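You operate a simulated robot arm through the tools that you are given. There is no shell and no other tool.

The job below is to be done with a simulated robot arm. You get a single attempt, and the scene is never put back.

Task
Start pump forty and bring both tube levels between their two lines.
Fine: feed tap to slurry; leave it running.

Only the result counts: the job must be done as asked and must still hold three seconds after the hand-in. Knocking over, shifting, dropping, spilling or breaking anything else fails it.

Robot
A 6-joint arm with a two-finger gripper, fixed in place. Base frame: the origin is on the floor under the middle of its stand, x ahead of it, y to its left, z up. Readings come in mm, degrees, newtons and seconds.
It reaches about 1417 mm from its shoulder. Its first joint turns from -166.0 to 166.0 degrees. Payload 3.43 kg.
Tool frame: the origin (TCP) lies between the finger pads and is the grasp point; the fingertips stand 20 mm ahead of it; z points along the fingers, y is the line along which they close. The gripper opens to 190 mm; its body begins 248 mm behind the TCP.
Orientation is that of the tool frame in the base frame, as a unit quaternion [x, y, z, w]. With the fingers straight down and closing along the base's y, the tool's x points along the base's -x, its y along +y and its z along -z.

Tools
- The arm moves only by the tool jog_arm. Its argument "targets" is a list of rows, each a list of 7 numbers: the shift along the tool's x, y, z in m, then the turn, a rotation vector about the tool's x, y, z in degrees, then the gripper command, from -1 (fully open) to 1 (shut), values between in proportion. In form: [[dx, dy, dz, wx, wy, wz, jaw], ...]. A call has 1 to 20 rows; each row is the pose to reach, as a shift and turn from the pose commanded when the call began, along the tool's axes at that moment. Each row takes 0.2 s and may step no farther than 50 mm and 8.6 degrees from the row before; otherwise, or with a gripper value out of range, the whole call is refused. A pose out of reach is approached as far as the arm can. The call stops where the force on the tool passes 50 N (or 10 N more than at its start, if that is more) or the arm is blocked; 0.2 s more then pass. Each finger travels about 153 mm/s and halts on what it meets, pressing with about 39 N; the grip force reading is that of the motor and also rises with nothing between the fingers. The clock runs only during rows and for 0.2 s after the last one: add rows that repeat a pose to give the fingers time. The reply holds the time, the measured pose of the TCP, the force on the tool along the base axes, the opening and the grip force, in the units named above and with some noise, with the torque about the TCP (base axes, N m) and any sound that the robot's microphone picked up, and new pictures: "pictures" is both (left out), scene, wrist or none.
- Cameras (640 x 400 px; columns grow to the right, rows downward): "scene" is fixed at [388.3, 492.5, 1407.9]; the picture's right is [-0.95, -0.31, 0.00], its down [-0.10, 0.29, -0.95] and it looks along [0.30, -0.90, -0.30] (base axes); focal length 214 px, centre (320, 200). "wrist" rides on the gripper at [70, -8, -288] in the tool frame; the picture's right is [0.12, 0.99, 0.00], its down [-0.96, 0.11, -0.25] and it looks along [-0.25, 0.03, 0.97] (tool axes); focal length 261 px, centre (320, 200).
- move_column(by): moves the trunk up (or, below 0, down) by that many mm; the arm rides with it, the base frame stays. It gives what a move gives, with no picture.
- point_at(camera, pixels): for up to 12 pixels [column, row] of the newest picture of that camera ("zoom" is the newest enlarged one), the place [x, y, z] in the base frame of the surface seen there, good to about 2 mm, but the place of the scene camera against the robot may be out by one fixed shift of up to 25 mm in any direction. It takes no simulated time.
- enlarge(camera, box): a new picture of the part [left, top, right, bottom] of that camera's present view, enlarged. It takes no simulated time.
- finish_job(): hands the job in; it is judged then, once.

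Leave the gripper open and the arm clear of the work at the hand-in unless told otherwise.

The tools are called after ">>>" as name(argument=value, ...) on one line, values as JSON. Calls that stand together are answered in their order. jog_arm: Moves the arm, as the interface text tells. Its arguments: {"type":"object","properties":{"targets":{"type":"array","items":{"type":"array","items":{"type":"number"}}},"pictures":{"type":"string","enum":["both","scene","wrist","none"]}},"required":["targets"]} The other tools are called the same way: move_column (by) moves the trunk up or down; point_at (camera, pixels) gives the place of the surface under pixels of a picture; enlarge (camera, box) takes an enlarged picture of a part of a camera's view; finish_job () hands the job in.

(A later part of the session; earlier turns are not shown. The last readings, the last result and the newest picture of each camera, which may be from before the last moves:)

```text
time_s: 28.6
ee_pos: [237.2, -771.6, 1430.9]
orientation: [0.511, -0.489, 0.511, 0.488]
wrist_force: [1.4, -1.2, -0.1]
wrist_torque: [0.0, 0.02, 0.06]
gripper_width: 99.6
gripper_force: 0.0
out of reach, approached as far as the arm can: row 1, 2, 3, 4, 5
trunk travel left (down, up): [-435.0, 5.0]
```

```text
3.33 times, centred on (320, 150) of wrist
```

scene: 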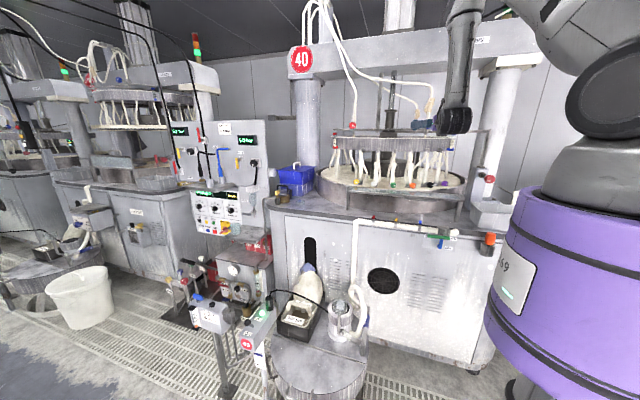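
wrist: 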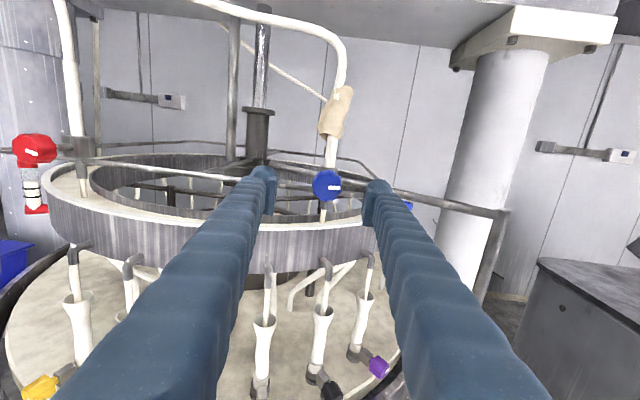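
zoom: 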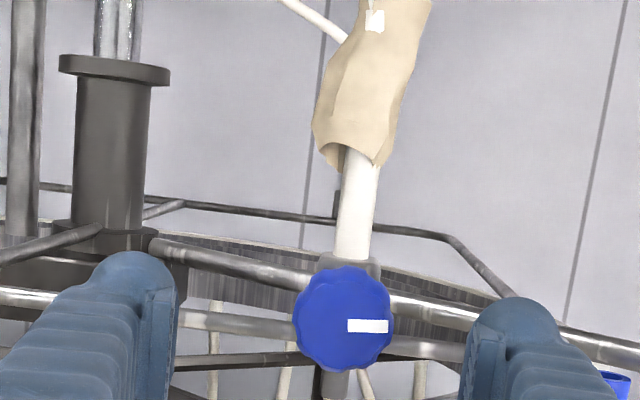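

The blue knob is between the fingers, at about (327,185). I'll measure its centre from here and check the levels.

>>> point_at(camera="wrist", pixels=[[327, 185], [316, 185], [340, 185], [327, 173], [327, 198], [313, 185], [343, 187]])

>>> enlarge(camera="wrist", box=[0, 120, 80, 220])

>>> enlarge(camera="wrist", box=[300, 165, 356, 205])

>>> enlarge(camera="scene", box=[410, 100, 490, 160])

```text
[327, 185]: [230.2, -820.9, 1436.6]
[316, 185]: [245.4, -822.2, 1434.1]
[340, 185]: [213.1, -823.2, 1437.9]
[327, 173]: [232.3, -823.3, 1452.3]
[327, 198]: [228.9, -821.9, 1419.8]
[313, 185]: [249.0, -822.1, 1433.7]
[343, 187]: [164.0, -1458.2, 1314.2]
```

```text
4.00 times, centred on (40, 170) of wrist
```

zoom: 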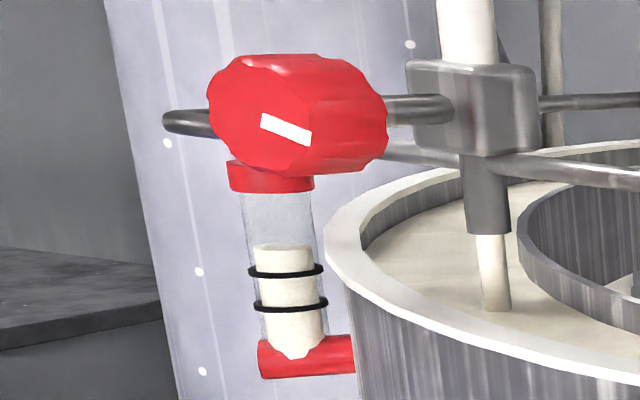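

```text
10.00 times, centred on (328, 185) of wrist
```

zoom: 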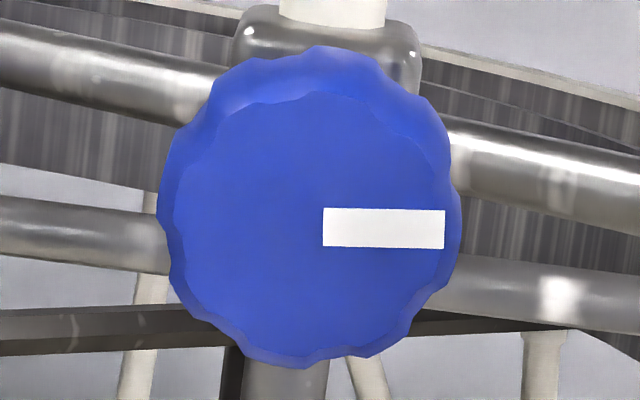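

```text
6.67 times, centred on (450, 130) of scene
```

zoom: 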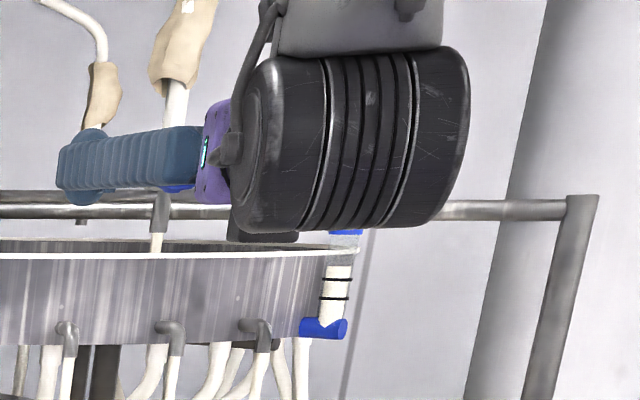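

The blue knob centre is (230,-821,1433), 38 mm across, with its mark pointing level to the right. Both levels are steady above the upper lines. I'll advance over the knob and close on it.

>>> jog_arm(targets=[[0.001, 0.0049, 0.0315, -1.25, 0, 0, -0.05], [0.0021, 0.0097, 0.063, -2.5, 0, 0, -0.05], [0.0021, 0.0097, 0.063, -2.5, 0, 0, 0.6], [0.0021, 0.0097, 0.063, -2.5, 0, 0, 1], [0.0021, 0.0097, 0.063, -2.5, 0, 0, 1]])

>>> enlarge(camera="wrist", box=[260, 130, 380, 220])

```text
time_s: 29.8
ee_pos: [229.9, -832.3, 1431.7]
orientation: [0.5, -0.5, 0.499, 0.501]
wrist_force: [0.6, -9.0, -2.4]
wrist_torque: [0.07, 0.02, -0.02]
gripper_width: 40.4
gripper_force: 44.5
trunk travel left (down, up): [-435.0, 5.0]
```

scene: 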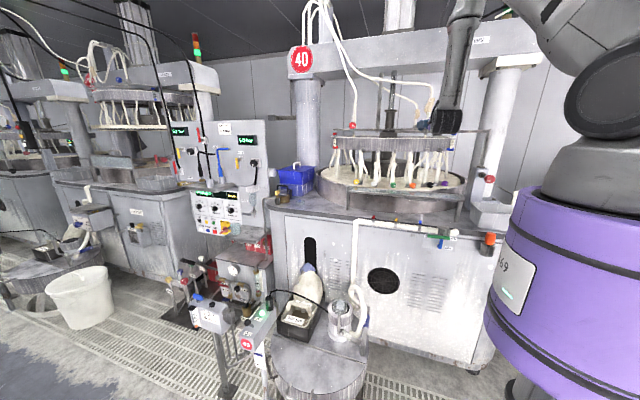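
wrist: 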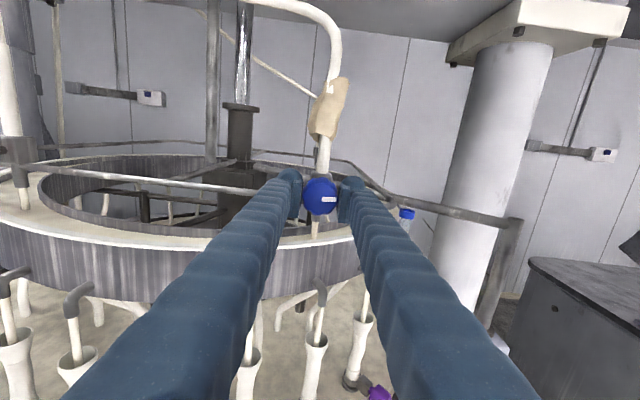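

```text
4.44 times, centred on (320, 175) of wrist
```

zoom: 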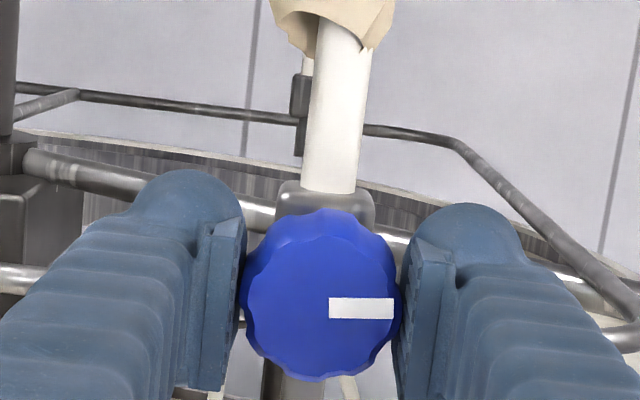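

I have a firm grip on the blue knob (40 mm). I'll turn it 16° clockwise as a test, wait about a second, and read the blue tube.

>>> jog_arm(targets=[[0, 0, 0, 0, 0, 8, 1], [0, 0, 0, 0, 0, 16, 1], [0, 0, 0, 0, 0, 16, 1], [0, 0, 0, 0, 0, 16, 1], [0, 0, 0, 0, 0, 16, 1], [0, 0, 0, 0, 0, 16, 1]])

>>> enlarge(camera="wrist", box=[260, 130, 440, 260])

>>> enlarge(camera="scene", box=[410, 100, 490, 160])

>>> enlarge(camera="scene", box=[320, 110, 400, 160])

```text
time_s: 31.2
ee_pos: [230.4, -833.1, 1430.9]
orientation: [-0.425, 0.565, -0.564, -0.426]
wrist_force: [-0.2, -6.7, 2.7]
wrist_torque: [-0.04, -0.02, -0.03]
gripper_width: 40.4
gripper_force: 44.9
trunk travel left (down, up): [-435.0, 5.0]
```

scene: 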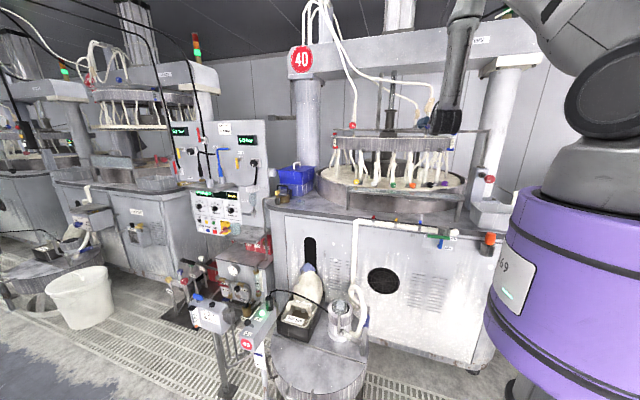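
wrist: 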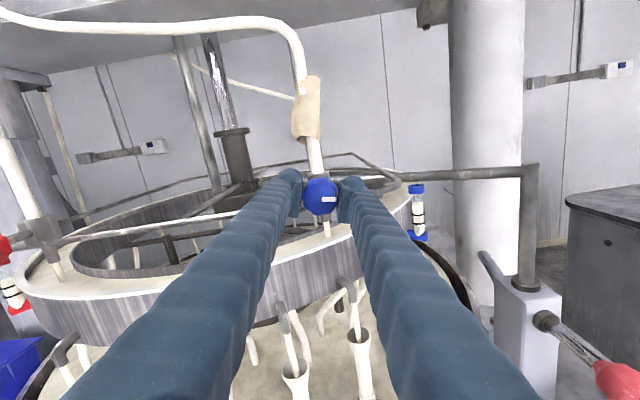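

```text
3.08 times, centred on (350, 195) of wrist
```

zoom: 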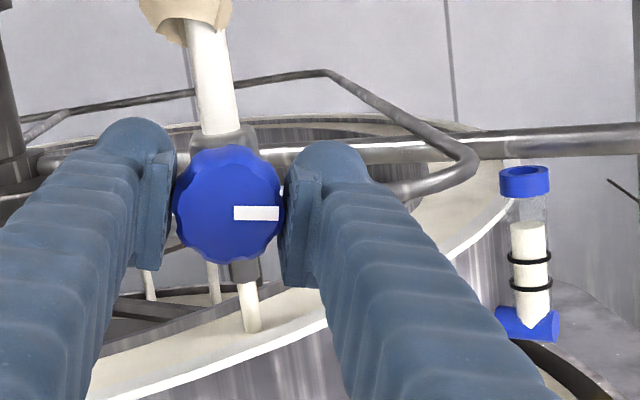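

```text
6.67 times, centred on (450, 130) of scene
```

zoom: 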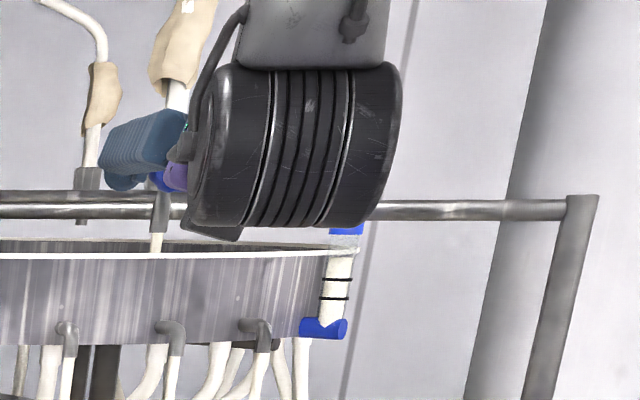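

```text
8.00 times, centred on (360, 135) of scene
```

zoom: 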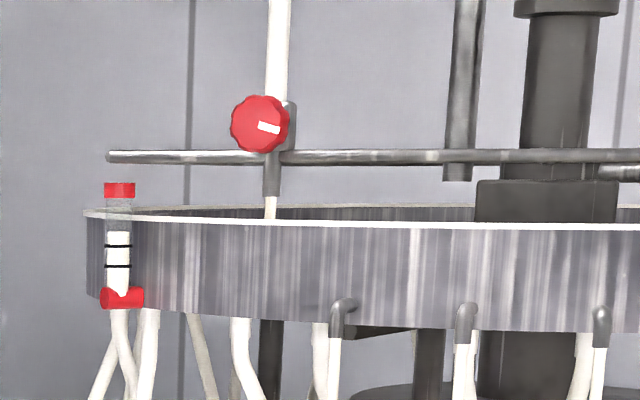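

The blue level rose with the clockwise turn (about 0.7 to 1.15 band above the upper line), so clockwise opens. I'll turn it back counter-clockwise 48° and wait.

>>> jog_arm(targets=[[0, 0, 0, 0, 0, -8, 1], [0, 0, 0, 0, 0, -16, 1], [0, 0, 0, 0, 0, -24, 1], [0, 0, 0, 0, 0, -32, 1], [0, 0, 0, 0, 0, -40, 1], [0, 0, 0, 0, 0, -48, 1], [0, 0, 0, 0, 0, -48, 1], [0, 0, 0, 0, 0, -48, 1], [0, 0, 0, 0, 0, -48, 1], [0, 0, 0, 0, 0, -48, 1], [0, 0, 0, 0, 0, -48, 1], [0, 0, 0, 0, 0, -48, 1]])

>>> enlarge(camera="wrist", box=[260, 130, 440, 260])

>>> enlarge(camera="scene", box=[410, 100, 490, 160])

>>> enlarge(camera="scene", box=[320, 110, 400, 160])

```text
time_s: 33.8
ee_pos: [229.6, -832.7, 1432.1]
orientation: [0.617, -0.344, 0.342, 0.62]
wrist_force: [-4.5, -12.7, 11.6]
wrist_torque: [-0.11, -0.05, -0.03]
gripper_width: 40.3
gripper_force: 44.7
trunk travel left (down, up): [-435.0, 5.0]
```

scene: 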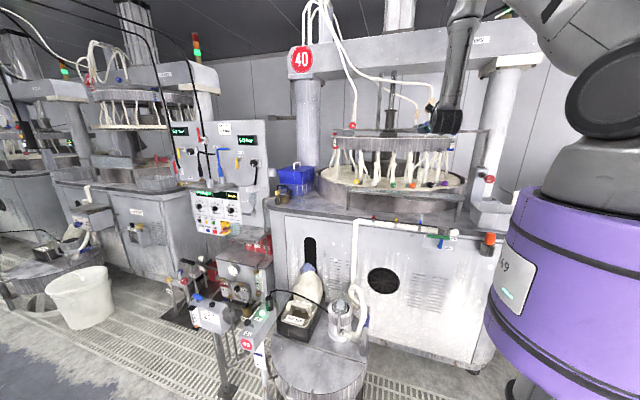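
wrist: 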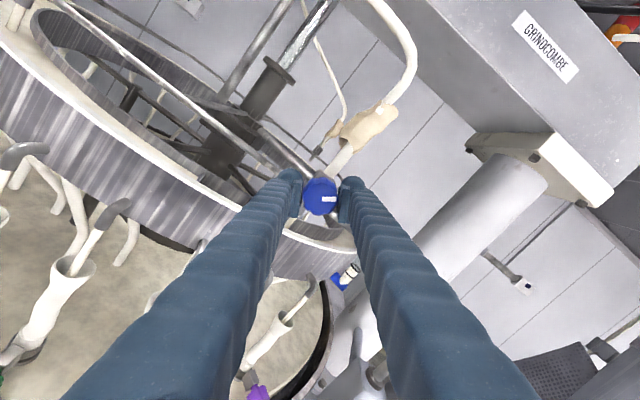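

```text
3.08 times, centred on (350, 195) of wrist
```

zoom: 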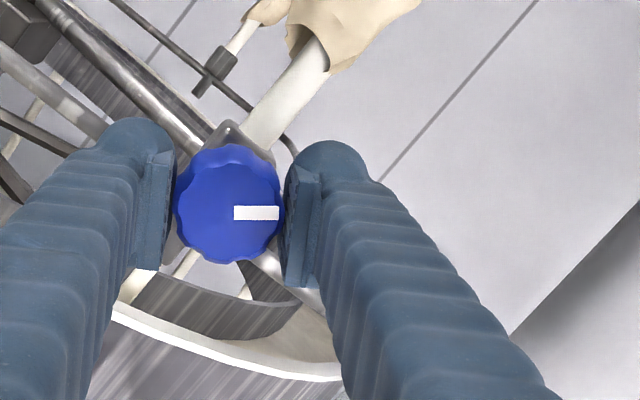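

```text
6.67 times, centred on (450, 130) of scene
```

zoom: 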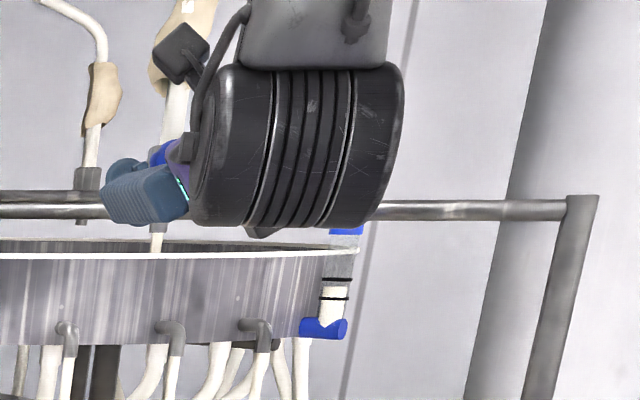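

```text
8.00 times, centred on (360, 135) of scene
```

zoom: 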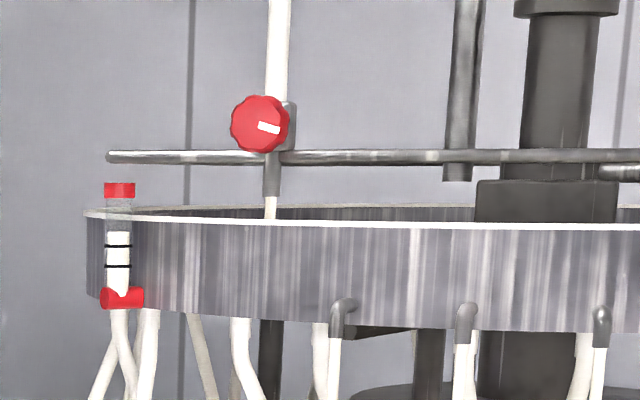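

The blue level is now between its lines (level about 288, lines 279 and 299). I'll wait another 1.2 s while holding to see whether it has settled.

>>> jog_arm(targets=[[0, 0, 0, 0, 0, 0, 1], [0, 0, 0, 0, 0, 0, 1], [0, 0, 0, 0, 0, 0, 1], [0, 0, 0, 0, 0, 0, 1], [0, 0, 0, 0, 0, 0, 1], [0, 0, 0, 0, 0, 0, 1]], pictures="scene")

>>> enlarge(camera="scene", box=[440, 132, 472, 152])

>>> enlarge(camera="scene", box=[320, 132, 352, 152])

```text
time_s: 35.2
ee_pos: [230.8, -832.9, 1431.9]
orientation: [0.618, -0.343, 0.343, 0.619]
wrist_force: [-4.8, -12.6, 14.8]
wrist_torque: [-0.07, -0.02, -0.03]
gripper_width: 40.4
gripper_force: 45.1
trunk travel left (down, up): [-435.0, 5.0]
```

scene: 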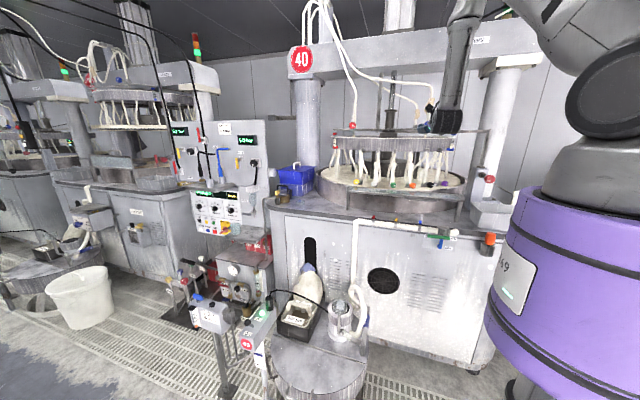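

```text
16.00 times, centred on (456, 142) of scene
```

zoom: 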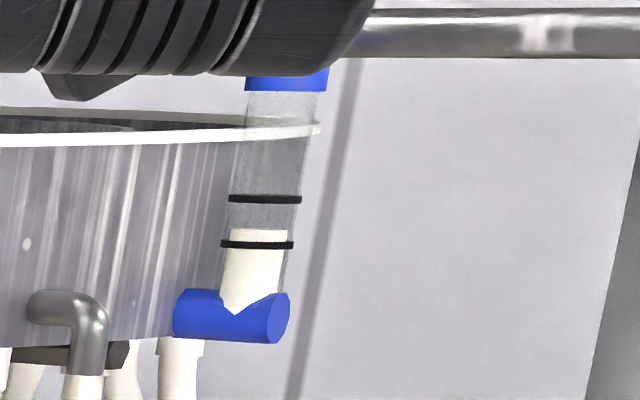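

```text
16.00 times, centred on (336, 142) of scene
```

zoom: 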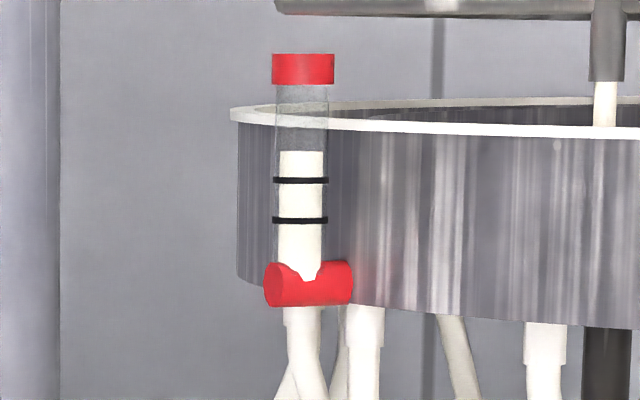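

Blue has fallen further, to about 0.29 of the band (level about 231, lines 199 and 244). I'll wait another 1.2 s to find its resting place.

>>> jog_arm(targets=[[0, 0, 0, 0, 0, 0, 1], [0, 0, 0, 0, 0, 0, 1], [0, 0, 0, 0, 0, 0, 1], [0, 0, 0, 0, 0, 0, 1], [0, 0, 0, 0, 0, 0, 1], [0, 0, 0, 0, 0, 0, 1]], pictures="scene")

>>> enlarge(camera="scene", box=[440, 132, 472, 152])

>>> enlarge(camera="scene", box=[320, 132, 352, 152])

```text
time_s: 36.6
ee_pos: [231.1, -832.0, 1431.9]
orientation: [0.618, -0.343, 0.343, 0.619]
wrist_force: [-4.7, -11.9, 13.1]
wrist_torque: [-0.1, -0.02, -0.04]
gripper_width: 40.7
gripper_force: 44.6
trunk travel left (down, up): [-435.0, 5.0]
```

scene: 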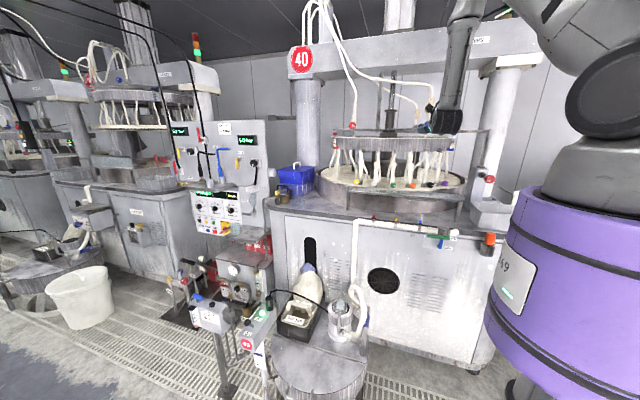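

```text
16.00 times, centred on (456, 142) of scene
```

zoom: 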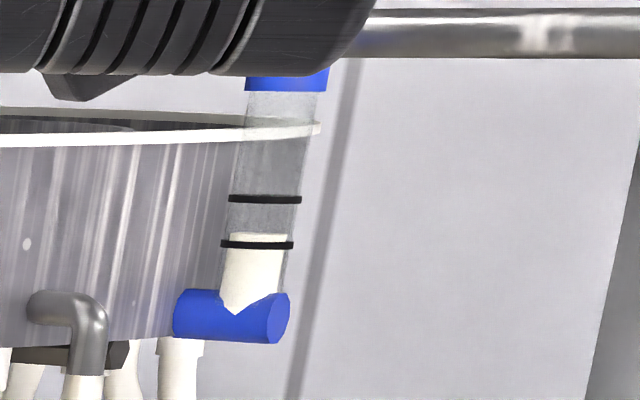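

```text
16.00 times, centred on (336, 142) of scene
```

zoom: 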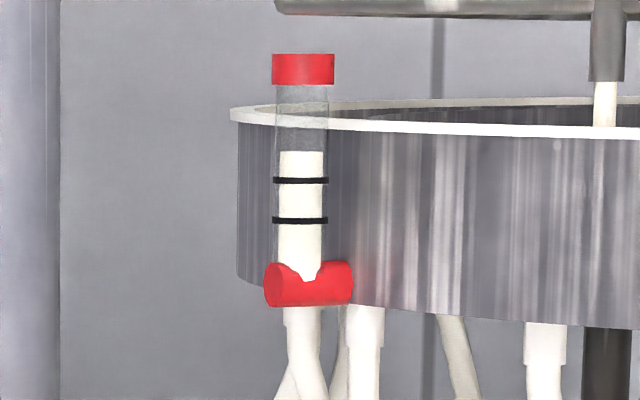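

Blue is converging at about 0.15 of the band, just above the lower line. The slope is about 0.047 band per degree, so I'll open it 7.5° clockwise to centre it, then wait.

>>> jog_arm(targets=[[0, 0, 0, 0, 0, 4, 1], [0, 0, 0, 0, 0, 7.5, 1], [0, 0, 0, 0, 0, 7.5, 1], [0, 0, 0, 0, 0, 7.5, 1], [0, 0, 0, 0, 0, 7.5, 1], [0, 0, 0, 0, 0, 7.5, 1], [0, 0, 0, 0, 0, 7.5, 1], [0, 0, 0, 0, 0, 7.5, 1]], pictures="scene")

>>> enlarge(camera="scene", box=[440, 132, 472, 152])

```text
time_s: 38.4
ee_pos: [230.7, -831.9, 1432.4]
orientation: [0.594, -0.383, 0.382, 0.595]
wrist_force: [-5.2, -10.4, 13.1]
wrist_torque: [-0.08, -0.04, -0.02]
gripper_width: 40.6
gripper_force: 45.0
trunk travel left (down, up): [-435.0, 5.0]
```

scene: 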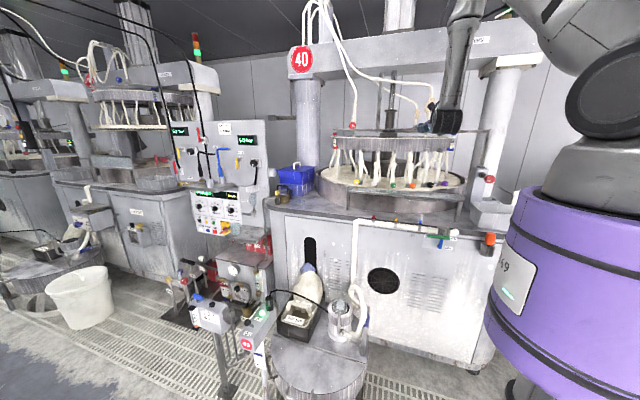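

```text
16.00 times, centred on (456, 142) of scene
```

zoom: 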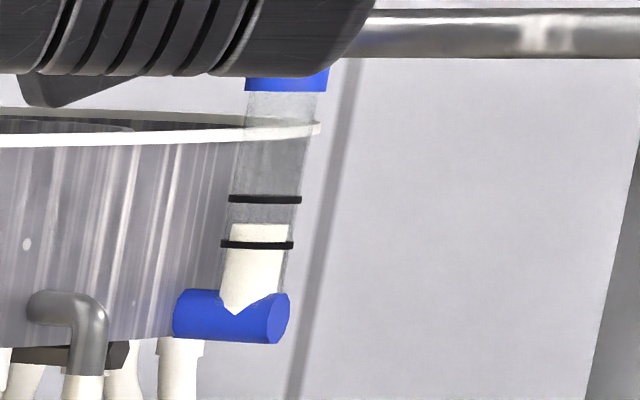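

Blue stands at about 0.4 of the band and is heading for the middle. I'll open, back straight off the knob, and travel along x to stand before the red knob at x≈638, levelling the gripper on the way.

>>> jog_arm(targets=[[0, 0, 0, 0, 0, 0, -0.05], [0, 0, 0, 0, 0, 0, -0.05], [0, 0, -0.045, 0, 0, 0, -0.05], [0, 0, -0.09, 0, 0, 0, -0.05], [0.0189, -0.0412, -0.09, 0, 0, 2.72, -0.05], [0.0378, -0.0824, -0.09, 0, 0, 5.44, -0.05], [0.0567, -0.1236, -0.09, 0, 0, 8.17, -0.05], [0.0756, -0.1648, -0.09, 0, 0, 10.89, -0.05], [0.0945, -0.2061, -0.09, 0, 0, 13.61, -0.05], [0.1134, -0.2473, -0.09, 0, 0, 16.33, -0.05], [0.1323, -0.2885, -0.09, 0, 0, 19.06, -0.05], [0.1512, -0.3297, -0.09, 0, 0, 21.78, -0.05], [0.1701, -0.3709, -0.09, 0, 0, 24.5, -0.05]])

>>> enlarge(camera="wrist", box=[240, 110, 400, 230])

>>> enlarge(camera="scene", box=[440, 132, 472, 152])

```text
time_s: 41.2
ee_pos: [643.5, -738.6, 1431.2]
orientation: [0.5, -0.499, 0.499, 0.501]
wrist_force: [-0.4, -0.6, -0.5]
wrist_torque: [-0.05, 0.02, -0.07]
gripper_width: 99.6
gripper_force: 0.1
out of reach, approached as far as the arm can: row 4
trunk travel left (down, up): [-435.0, 5.0]
```

scene: 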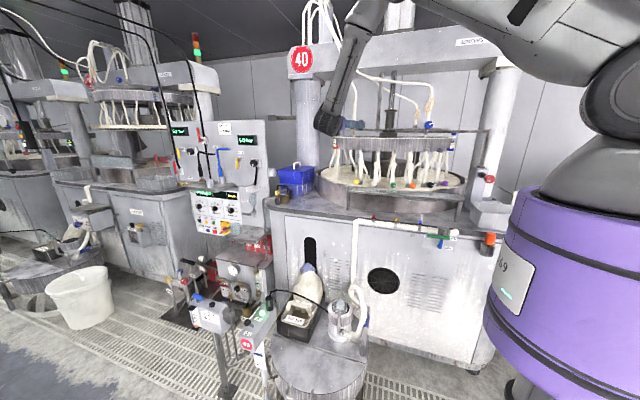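
wrist: 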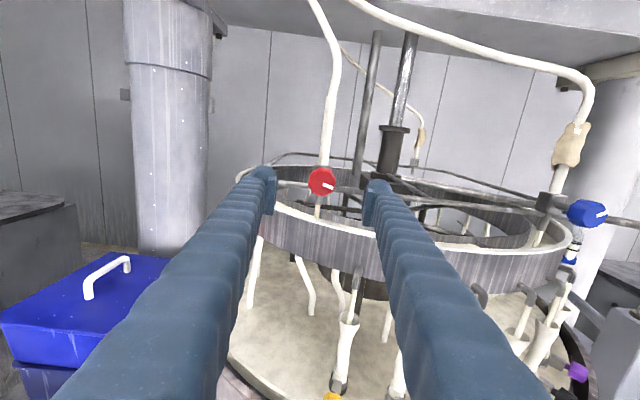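

```text
3.33 times, centred on (320, 170) of wrist
```

zoom: 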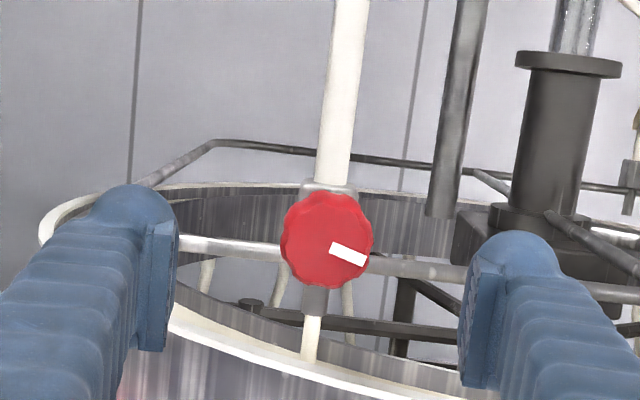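

```text
16.00 times, centred on (456, 142) of scene
```

zoom: 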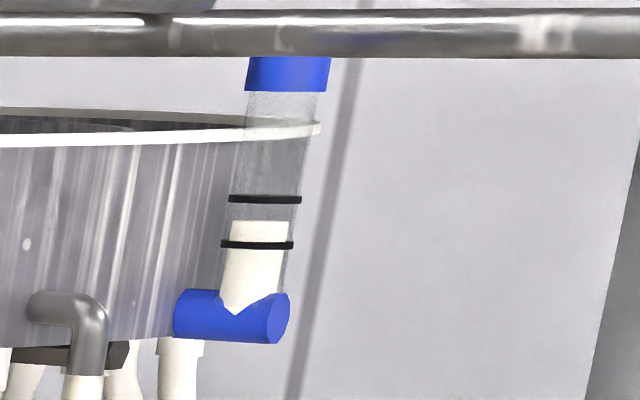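

Blue has settled mid-band (level about 222, lines 199 and 244). Now I measure the red knob centre at about (322,182).

>>> point_at(camera="wrist", pixels=[[322, 182], [311, 182], [333, 183], [322, 171], [321, 193], [309, 182], [335, 183]])

>>> enlarge(camera="wrist", box=[296, 160, 352, 204])

>>> enlarge(camera="scene", box=[320, 110, 368, 150])

```text
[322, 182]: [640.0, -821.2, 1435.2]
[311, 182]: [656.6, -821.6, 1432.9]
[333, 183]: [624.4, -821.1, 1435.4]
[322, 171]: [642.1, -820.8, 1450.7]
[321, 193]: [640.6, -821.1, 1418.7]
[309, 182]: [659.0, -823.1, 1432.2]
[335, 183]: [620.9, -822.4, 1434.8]
```

```text
9.09 times, centred on (324, 182) of wrist
```

zoom: 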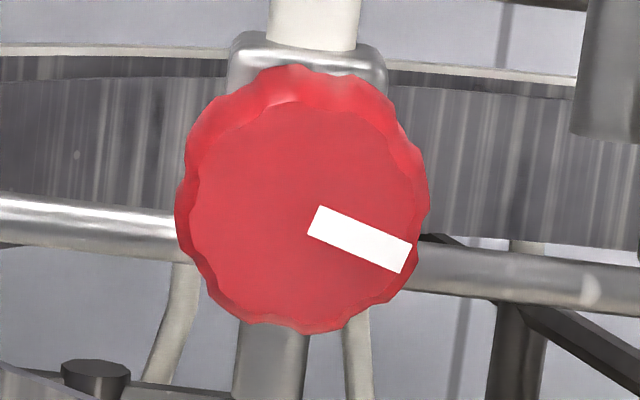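

```text
10.00 times, centred on (344, 130) of scene
```

zoom: 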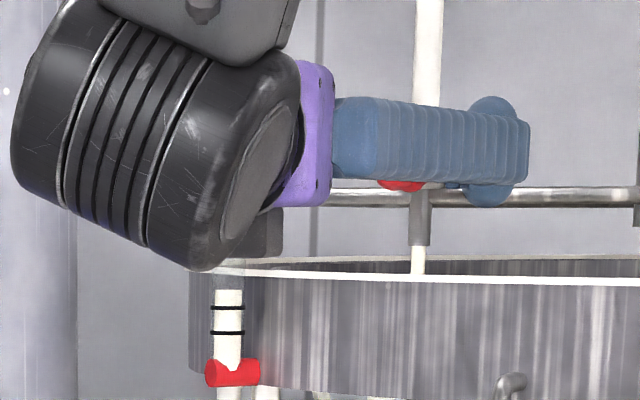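

The red knob centre is (640,-821,1433), and the red tube stays visible in the scene picture. I'll advance and grip the red knob.

>>> jog_arm(targets=[[0.0005, 0.0018, 0.047, 0, 0, 0, -0.05], [0.001, 0.0035, 0.0944, 0, 0, 0, -0.05], [0.001, 0.0035, 0.0944, 0, 0, 0, 0.6], [0.001, 0.0035, 0.0944, 0, 0, 0, 1], [0.001, 0.0035, 0.0944, 0, 0, 0, 1]])

>>> enlarge(camera="wrist", box=[260, 130, 380, 220])

>>> enlarge(camera="scene", box=[320, 132, 352, 152])

```text
time_s: 42.4
ee_pos: [639.2, -837.7, 1431.1]
orientation: [0.5, -0.5, 0.499, 0.501]
wrist_force: [5.0, -10.9, 2.3]
wrist_torque: [0.1, 0.02, 0.11]
gripper_width: 39.2
gripper_force: 45.3
trunk travel left (down, up): [-435.0, 5.0]
```

scene: 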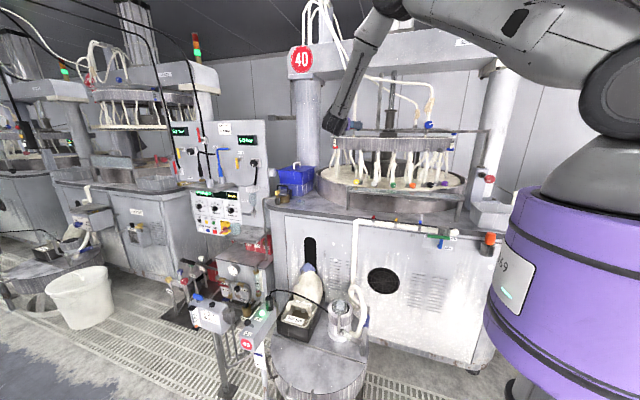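
wrist: 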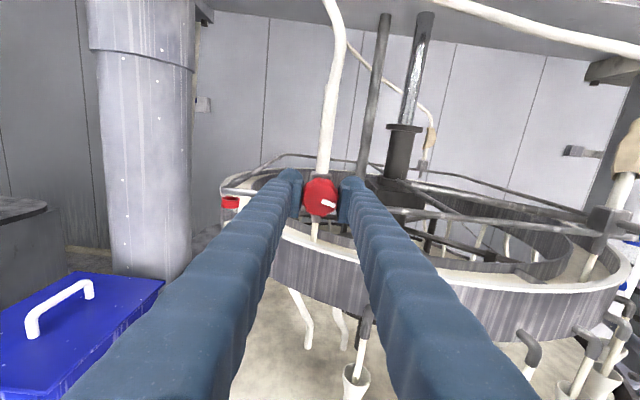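

```text
4.44 times, centred on (320, 175) of wrist
```

zoom: 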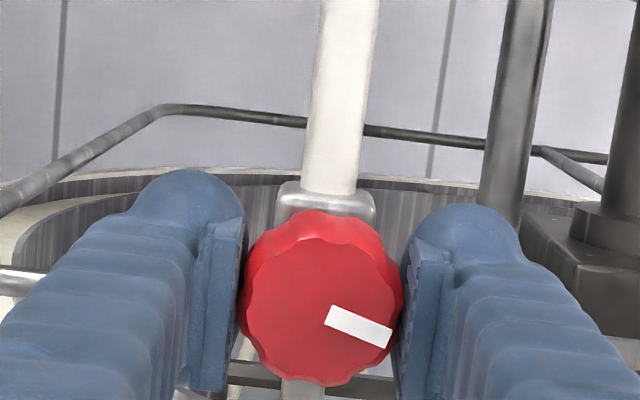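

```text
16.00 times, centred on (336, 142) of scene
```

zoom: 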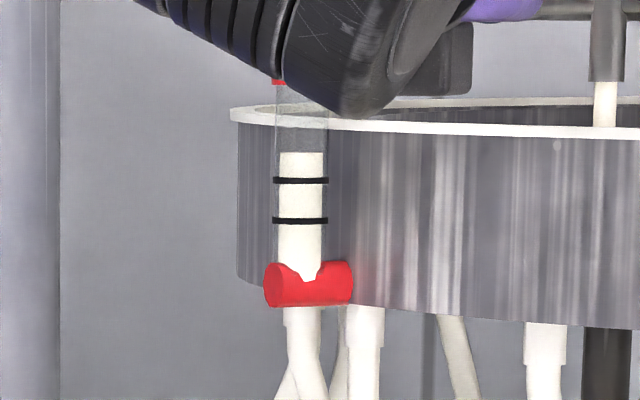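

The red knob is held (39 mm). Red still reads about 0.7 band above the upper line. I'll turn it counter-clockwise 26° in small rows and wait.

>>> jog_arm(targets=[[0, 0, 0, 0, 0, -7, 1], [0, 0, 0, 0, 0, -14, 1], [0, 0, 0, 0, 0, -20, 1], [0, 0, 0, 0, 0, -26, 1], [0, 0, 0, 0, 0, -26, 1], [0, 0, 0, 0, 0, -26, 1], [0, 0, 0, 0, 0, -26, 1], [0, 0, 0, 0, 0, -26, 1], [0, 0, 0, 0, 0, -26, 1], [0, 0, 0, 0, 0, -26, 1]])

>>> enlarge(camera="scene", box=[320, 132, 352, 152])

>>> enlarge(camera="scene", box=[440, 132, 472, 152])

>>> enlarge(camera="wrist", box=[260, 130, 380, 220])

```text
time_s: 44.6
ee_pos: [639.4, -837.7, 1431.9]
orientation: [0.6, -0.375, 0.374, 0.6]
wrist_force: [22.8, -16.4, 4.7]
wrist_torque: [-0.07, 0.06, 0.14]
gripper_width: 39.7
gripper_force: 44.7
trunk travel left (down, up): [-435.0, 5.0]
```

scene: 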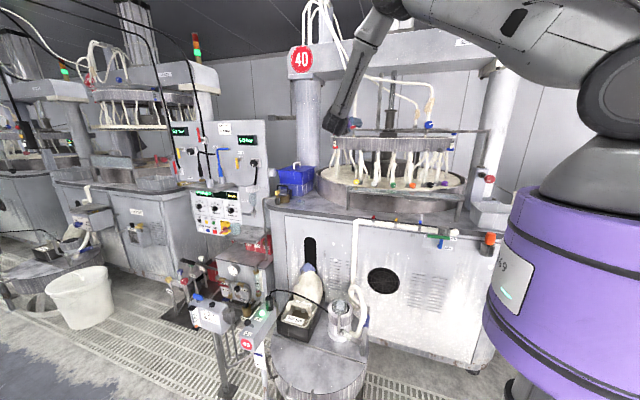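
wrist: 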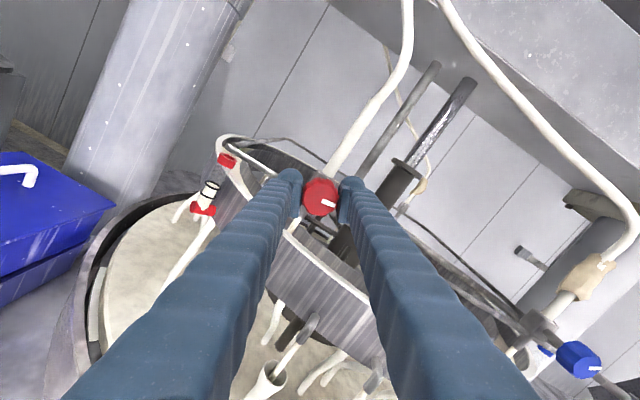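

```text
16.00 times, centred on (336, 142) of scene
```

zoom: 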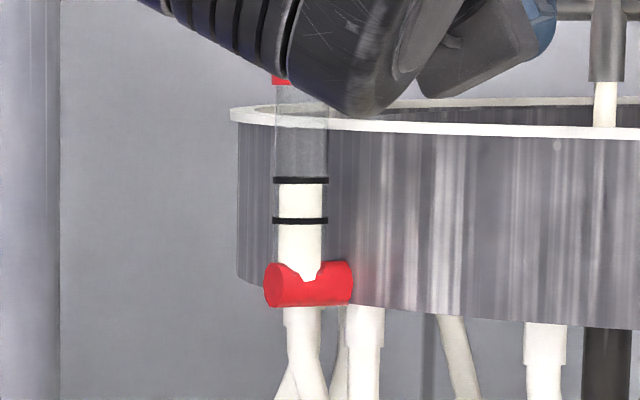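

```text
16.00 times, centred on (456, 142) of scene
```

zoom: 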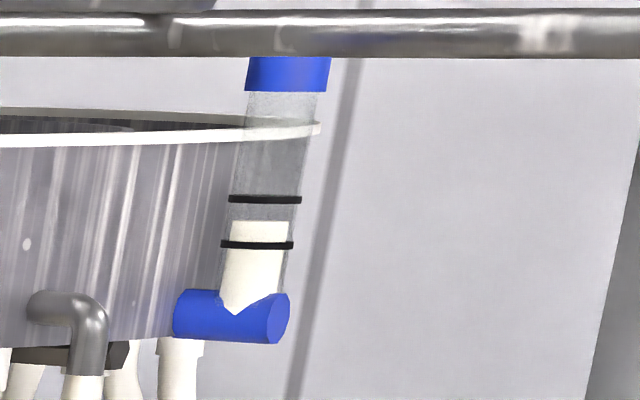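

```text
4.44 times, centred on (320, 175) of wrist
```

zoom: 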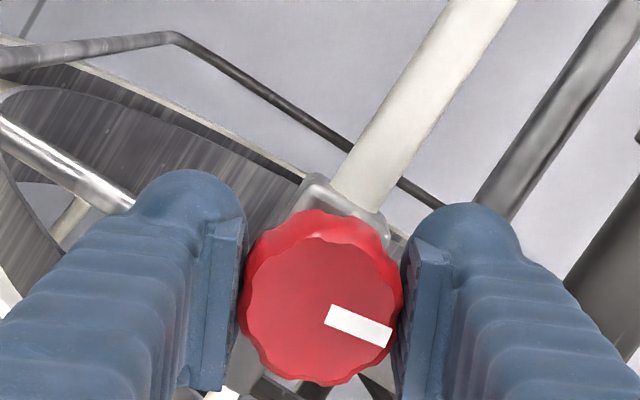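

Red has fallen to just under its upper line and is still going down; blue holds mid-band. I'll wait another 1.4 s.

>>> jog_arm(targets=[[0, 0, 0, 0, 0, 0, 1], [0, 0, 0, 0, 0, 0, 1], [0, 0, 0, 0, 0, 0, 1], [0, 0, 0, 0, 0, 0, 1], [0, 0, 0, 0, 0, 0, 1], [0, 0, 0, 0, 0, 0, 1], [0, 0, 0, 0, 0, 0, 1]], pictures="scene")

>>> enlarge(camera="scene", box=[320, 132, 352, 152])

```text
time_s: 46.2
ee_pos: [640.3, -836.5, 1430.6]
orientation: [0.6, -0.374, 0.374, 0.6]
wrist_force: [24.6, -14.9, 6.0]
wrist_torque: [-0.1, 0.03, 0.18]
gripper_width: 39.5
gripper_force: 45.2
trunk travel left (down, up): [-435.0, 5.0]
```

scene: 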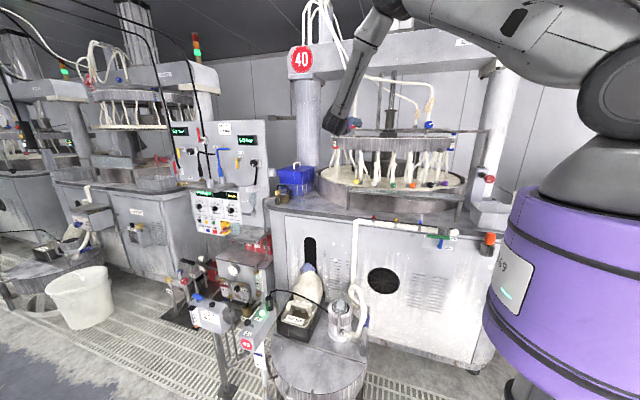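

```text
16.00 times, centred on (336, 142) of scene
```

zoom: 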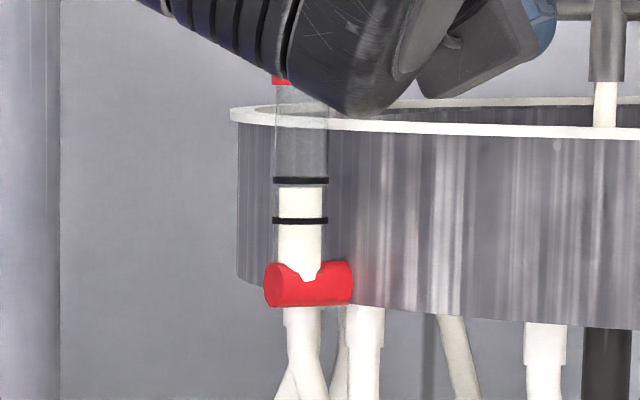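

Red is settling near 0.78 of the band. A further 7.5° counter-clockwise should centre it, so I'll do that and wait.

>>> jog_arm(targets=[[0, 0, 0, 0, 0, -4, 1], [0, 0, 0, 0, 0, -7.5, 1], [0, 0, 0, 0, 0, -7.5, 1], [0, 0, 0, 0, 0, -7.5, 1], [0, 0, 0, 0, 0, -7.5, 1], [0, 0, 0, 0, 0, -7.5, 1], [0, 0, 0, 0, 0, -7.5, 1], [0, 0, 0, 0, 0, -7.5, 1], [0, 0, 0, 0, 0, -7.5, 1], [0, 0, 0, 0, 0, -7.5, 1]], pictures="scene")

>>> enlarge(camera="scene", box=[320, 132, 352, 152])

>>> enlarge(camera="scene", box=[440, 132, 472, 152])

```text
time_s: 48.4
ee_pos: [640.0, -837.1, 1431.0]
orientation: [0.623, -0.334, 0.334, 0.623]
wrist_force: [24.7, -14.4, 2.3]
wrist_torque: [-0.07, 0.03, 0.18]
gripper_width: 39.5
gripper_force: 44.9
trunk travel left (down, up): [-435.0, 5.0]
```

scene: 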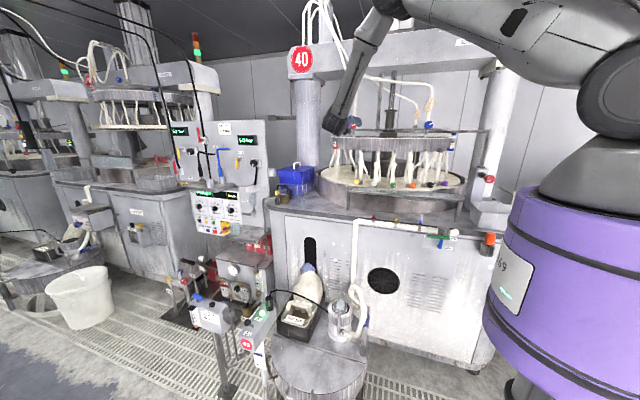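

```text
16.00 times, centred on (336, 142) of scene
```

zoom: 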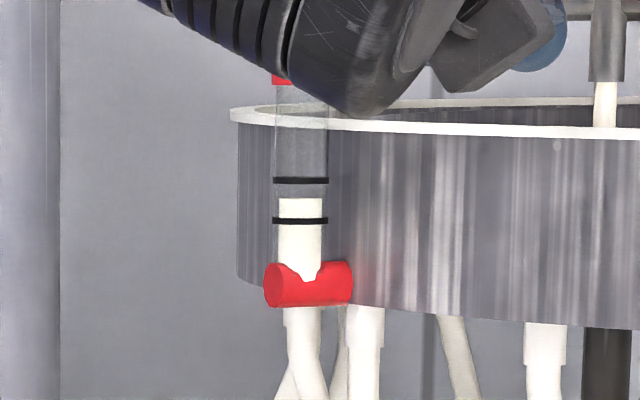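

```text
16.00 times, centred on (456, 142) of scene
```

zoom: 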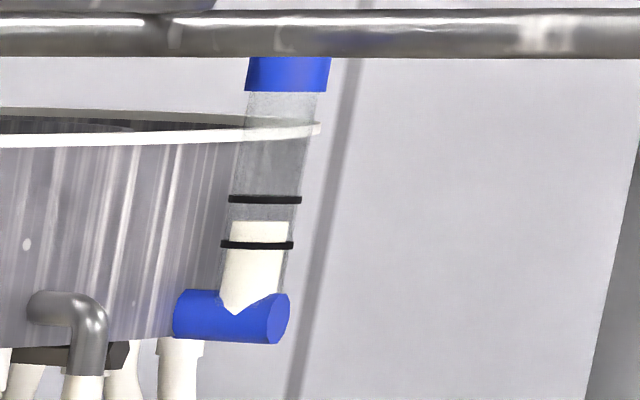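

Red is at about 0.52 and blue at about 0.49 of their bands, both near the middle. I'll release the red knob and back straight away.

>>> jog_arm(targets=[[0, 0, 0, 0, 0, 0, -0.05], [0, 0, 0, 0, 0, 0, -0.05], [0, 0, -0.045, 0, 0, 0, -0.05], [0, 0, -0.09, 0, 0, 0, -0.05], [0, 0, -0.135, 0, 0, 0, -0.05], [0, 0, -0.18, 0, 0, 0, -0.05], [0, 0, -0.225, 0, 0, 0, -0.05]])

>>> enlarge(camera="scene", box=[320, 132, 352, 152])

>>> enlarge(camera="scene", box=[440, 132, 472, 152])

>>> enlarge(camera="scene", box=[400, 190, 496, 270])

>>> enlarge(camera="scene", box=[200, 290, 296, 350])

```text
time_s: 50.0
ee_pos: [637.3, -610.8, 1435.4]
orientation: [0.622, -0.335, 0.334, 0.624]
wrist_force: [0.3, -0.1, -0.5]
wrist_torque: [0.0, -0.02, -0.03]
gripper_width: 99.8
gripper_force: 0.0
trunk travel left (down, up): [-435.0, 5.0]
```

scene: 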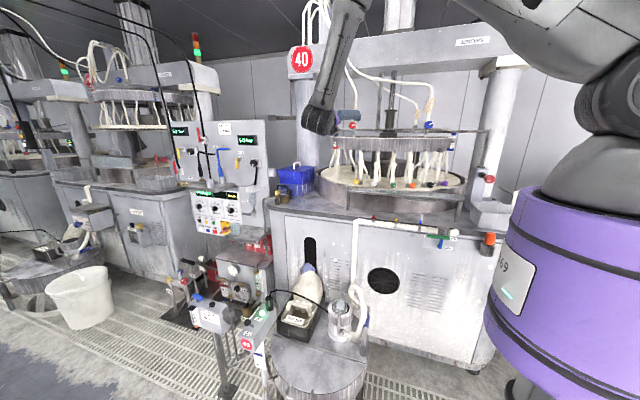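
wrist: 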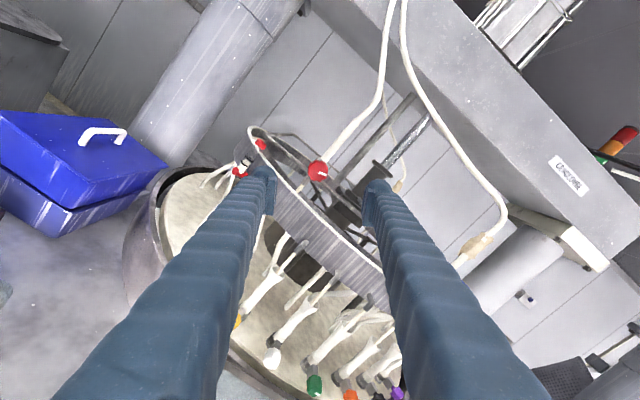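

```text
16.00 times, centred on (336, 142) of scene
```

zoom: 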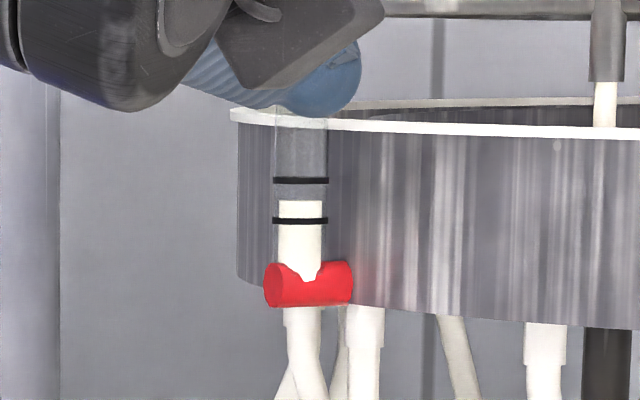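

```text
16.00 times, centred on (456, 142) of scene
```

zoom: 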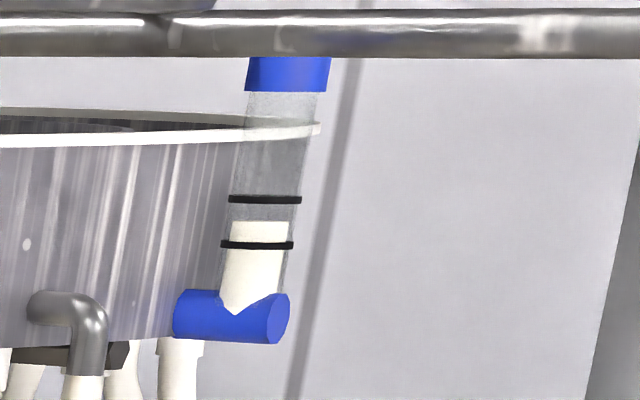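

```text
5.00 times, centred on (448, 230) of scene
```

zoom: 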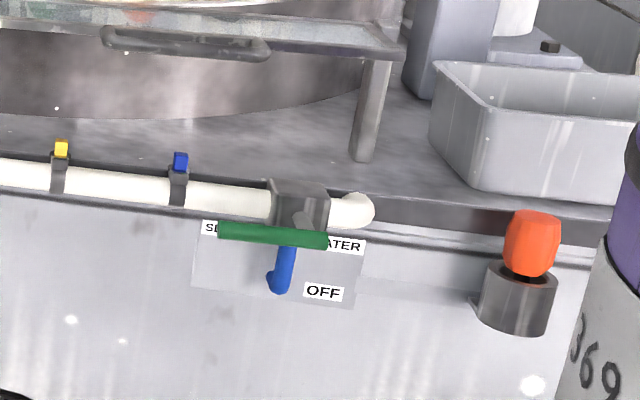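

```text
6.67 times, centred on (248, 320) of scene
```

zoom: 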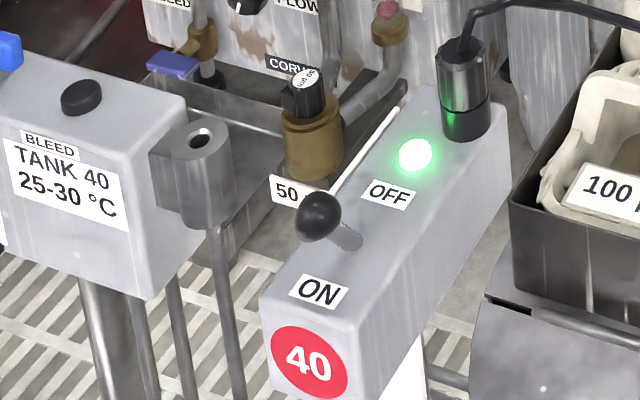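

Red holds at 0.48 and blue at 0.49, the tap points to SLURRY, and the pump lamp is lit. I'll withdraw further and open the gripper fully, then verify the levels a last time.

>>> jog_arm(targets=[[0, 0, -0.045, 0, 0, 0, -0.05], [0, 0, -0.09, 0, 0, 0, -0.4], [0, 0, -0.135, 0, 0, 0, -1], [0, 0, -0.18, 0, 0, 0, -1], [0, 0, -0.18, 0, 0, 0, -1], [0, 0, -0.18, 0, 0, 0, -1], [0, 0, -0.18, 0, 0, 0, -1], [0, 0, -0.18, 0, 0, 0, -1], [0, 0, -0.18, 0, 0, 0, -1], [0, 0, -0.18, 0, 0, 0, -1]])

>>> enlarge(camera="scene", box=[320, 132, 352, 152])

>>> enlarge(camera="scene", box=[440, 132, 472, 152])

>>> enlarge(camera="wrist", box=[180, 100, 400, 300])

```text
time_s: 52.2
ee_pos: [635.1, -430.4, 1434.8]
orientation: [0.623, -0.334, 0.334, 0.623]
wrist_force: [-0.1, -0.8, -0.6]
wrist_torque: [0.05, 0.03, -0.01]
gripper_width: 190.0
gripper_force: 0.0
trunk travel left (down, up): [-435.0, 5.0]
```

scene: 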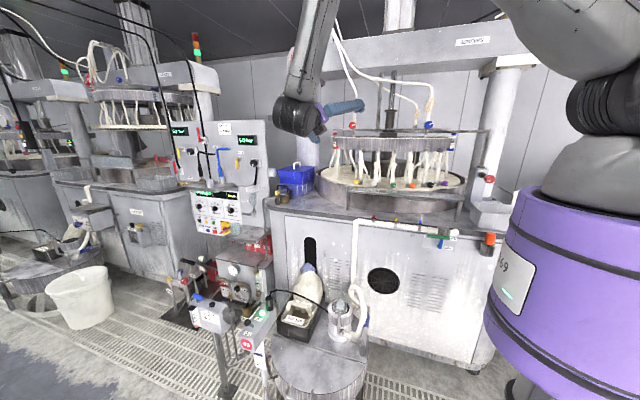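
wrist: 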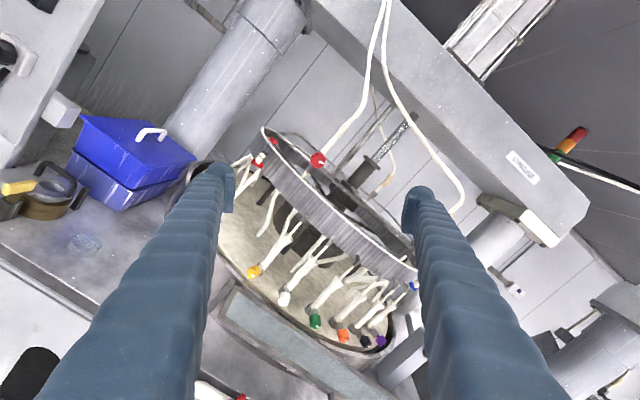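

```text
16.00 times, centred on (336, 142) of scene
```

zoom: 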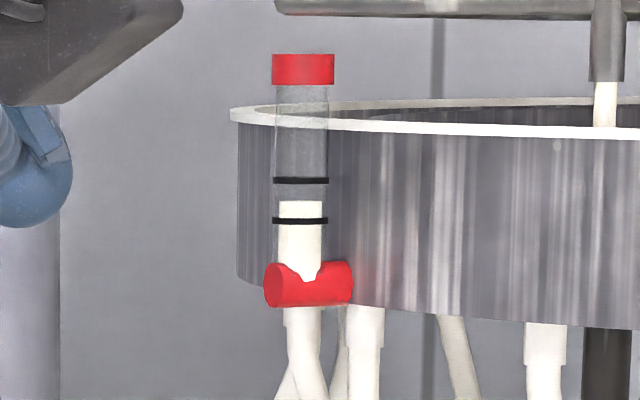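

```text
16.00 times, centred on (456, 142) of scene
```

zoom: 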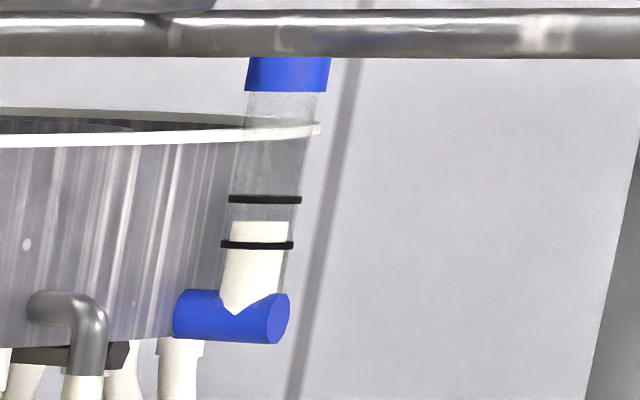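

```text
2.00 times, centred on (290, 200) of wrist
```

zoom: 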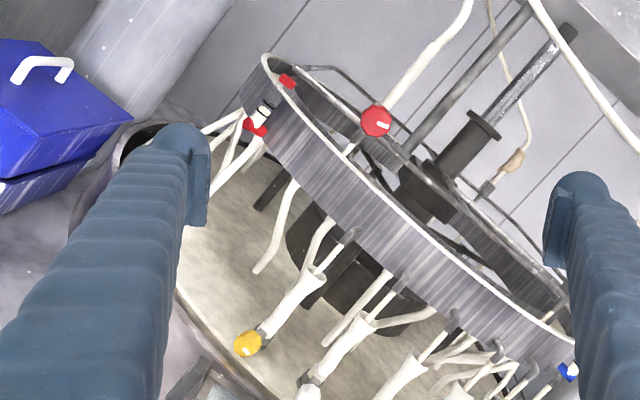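

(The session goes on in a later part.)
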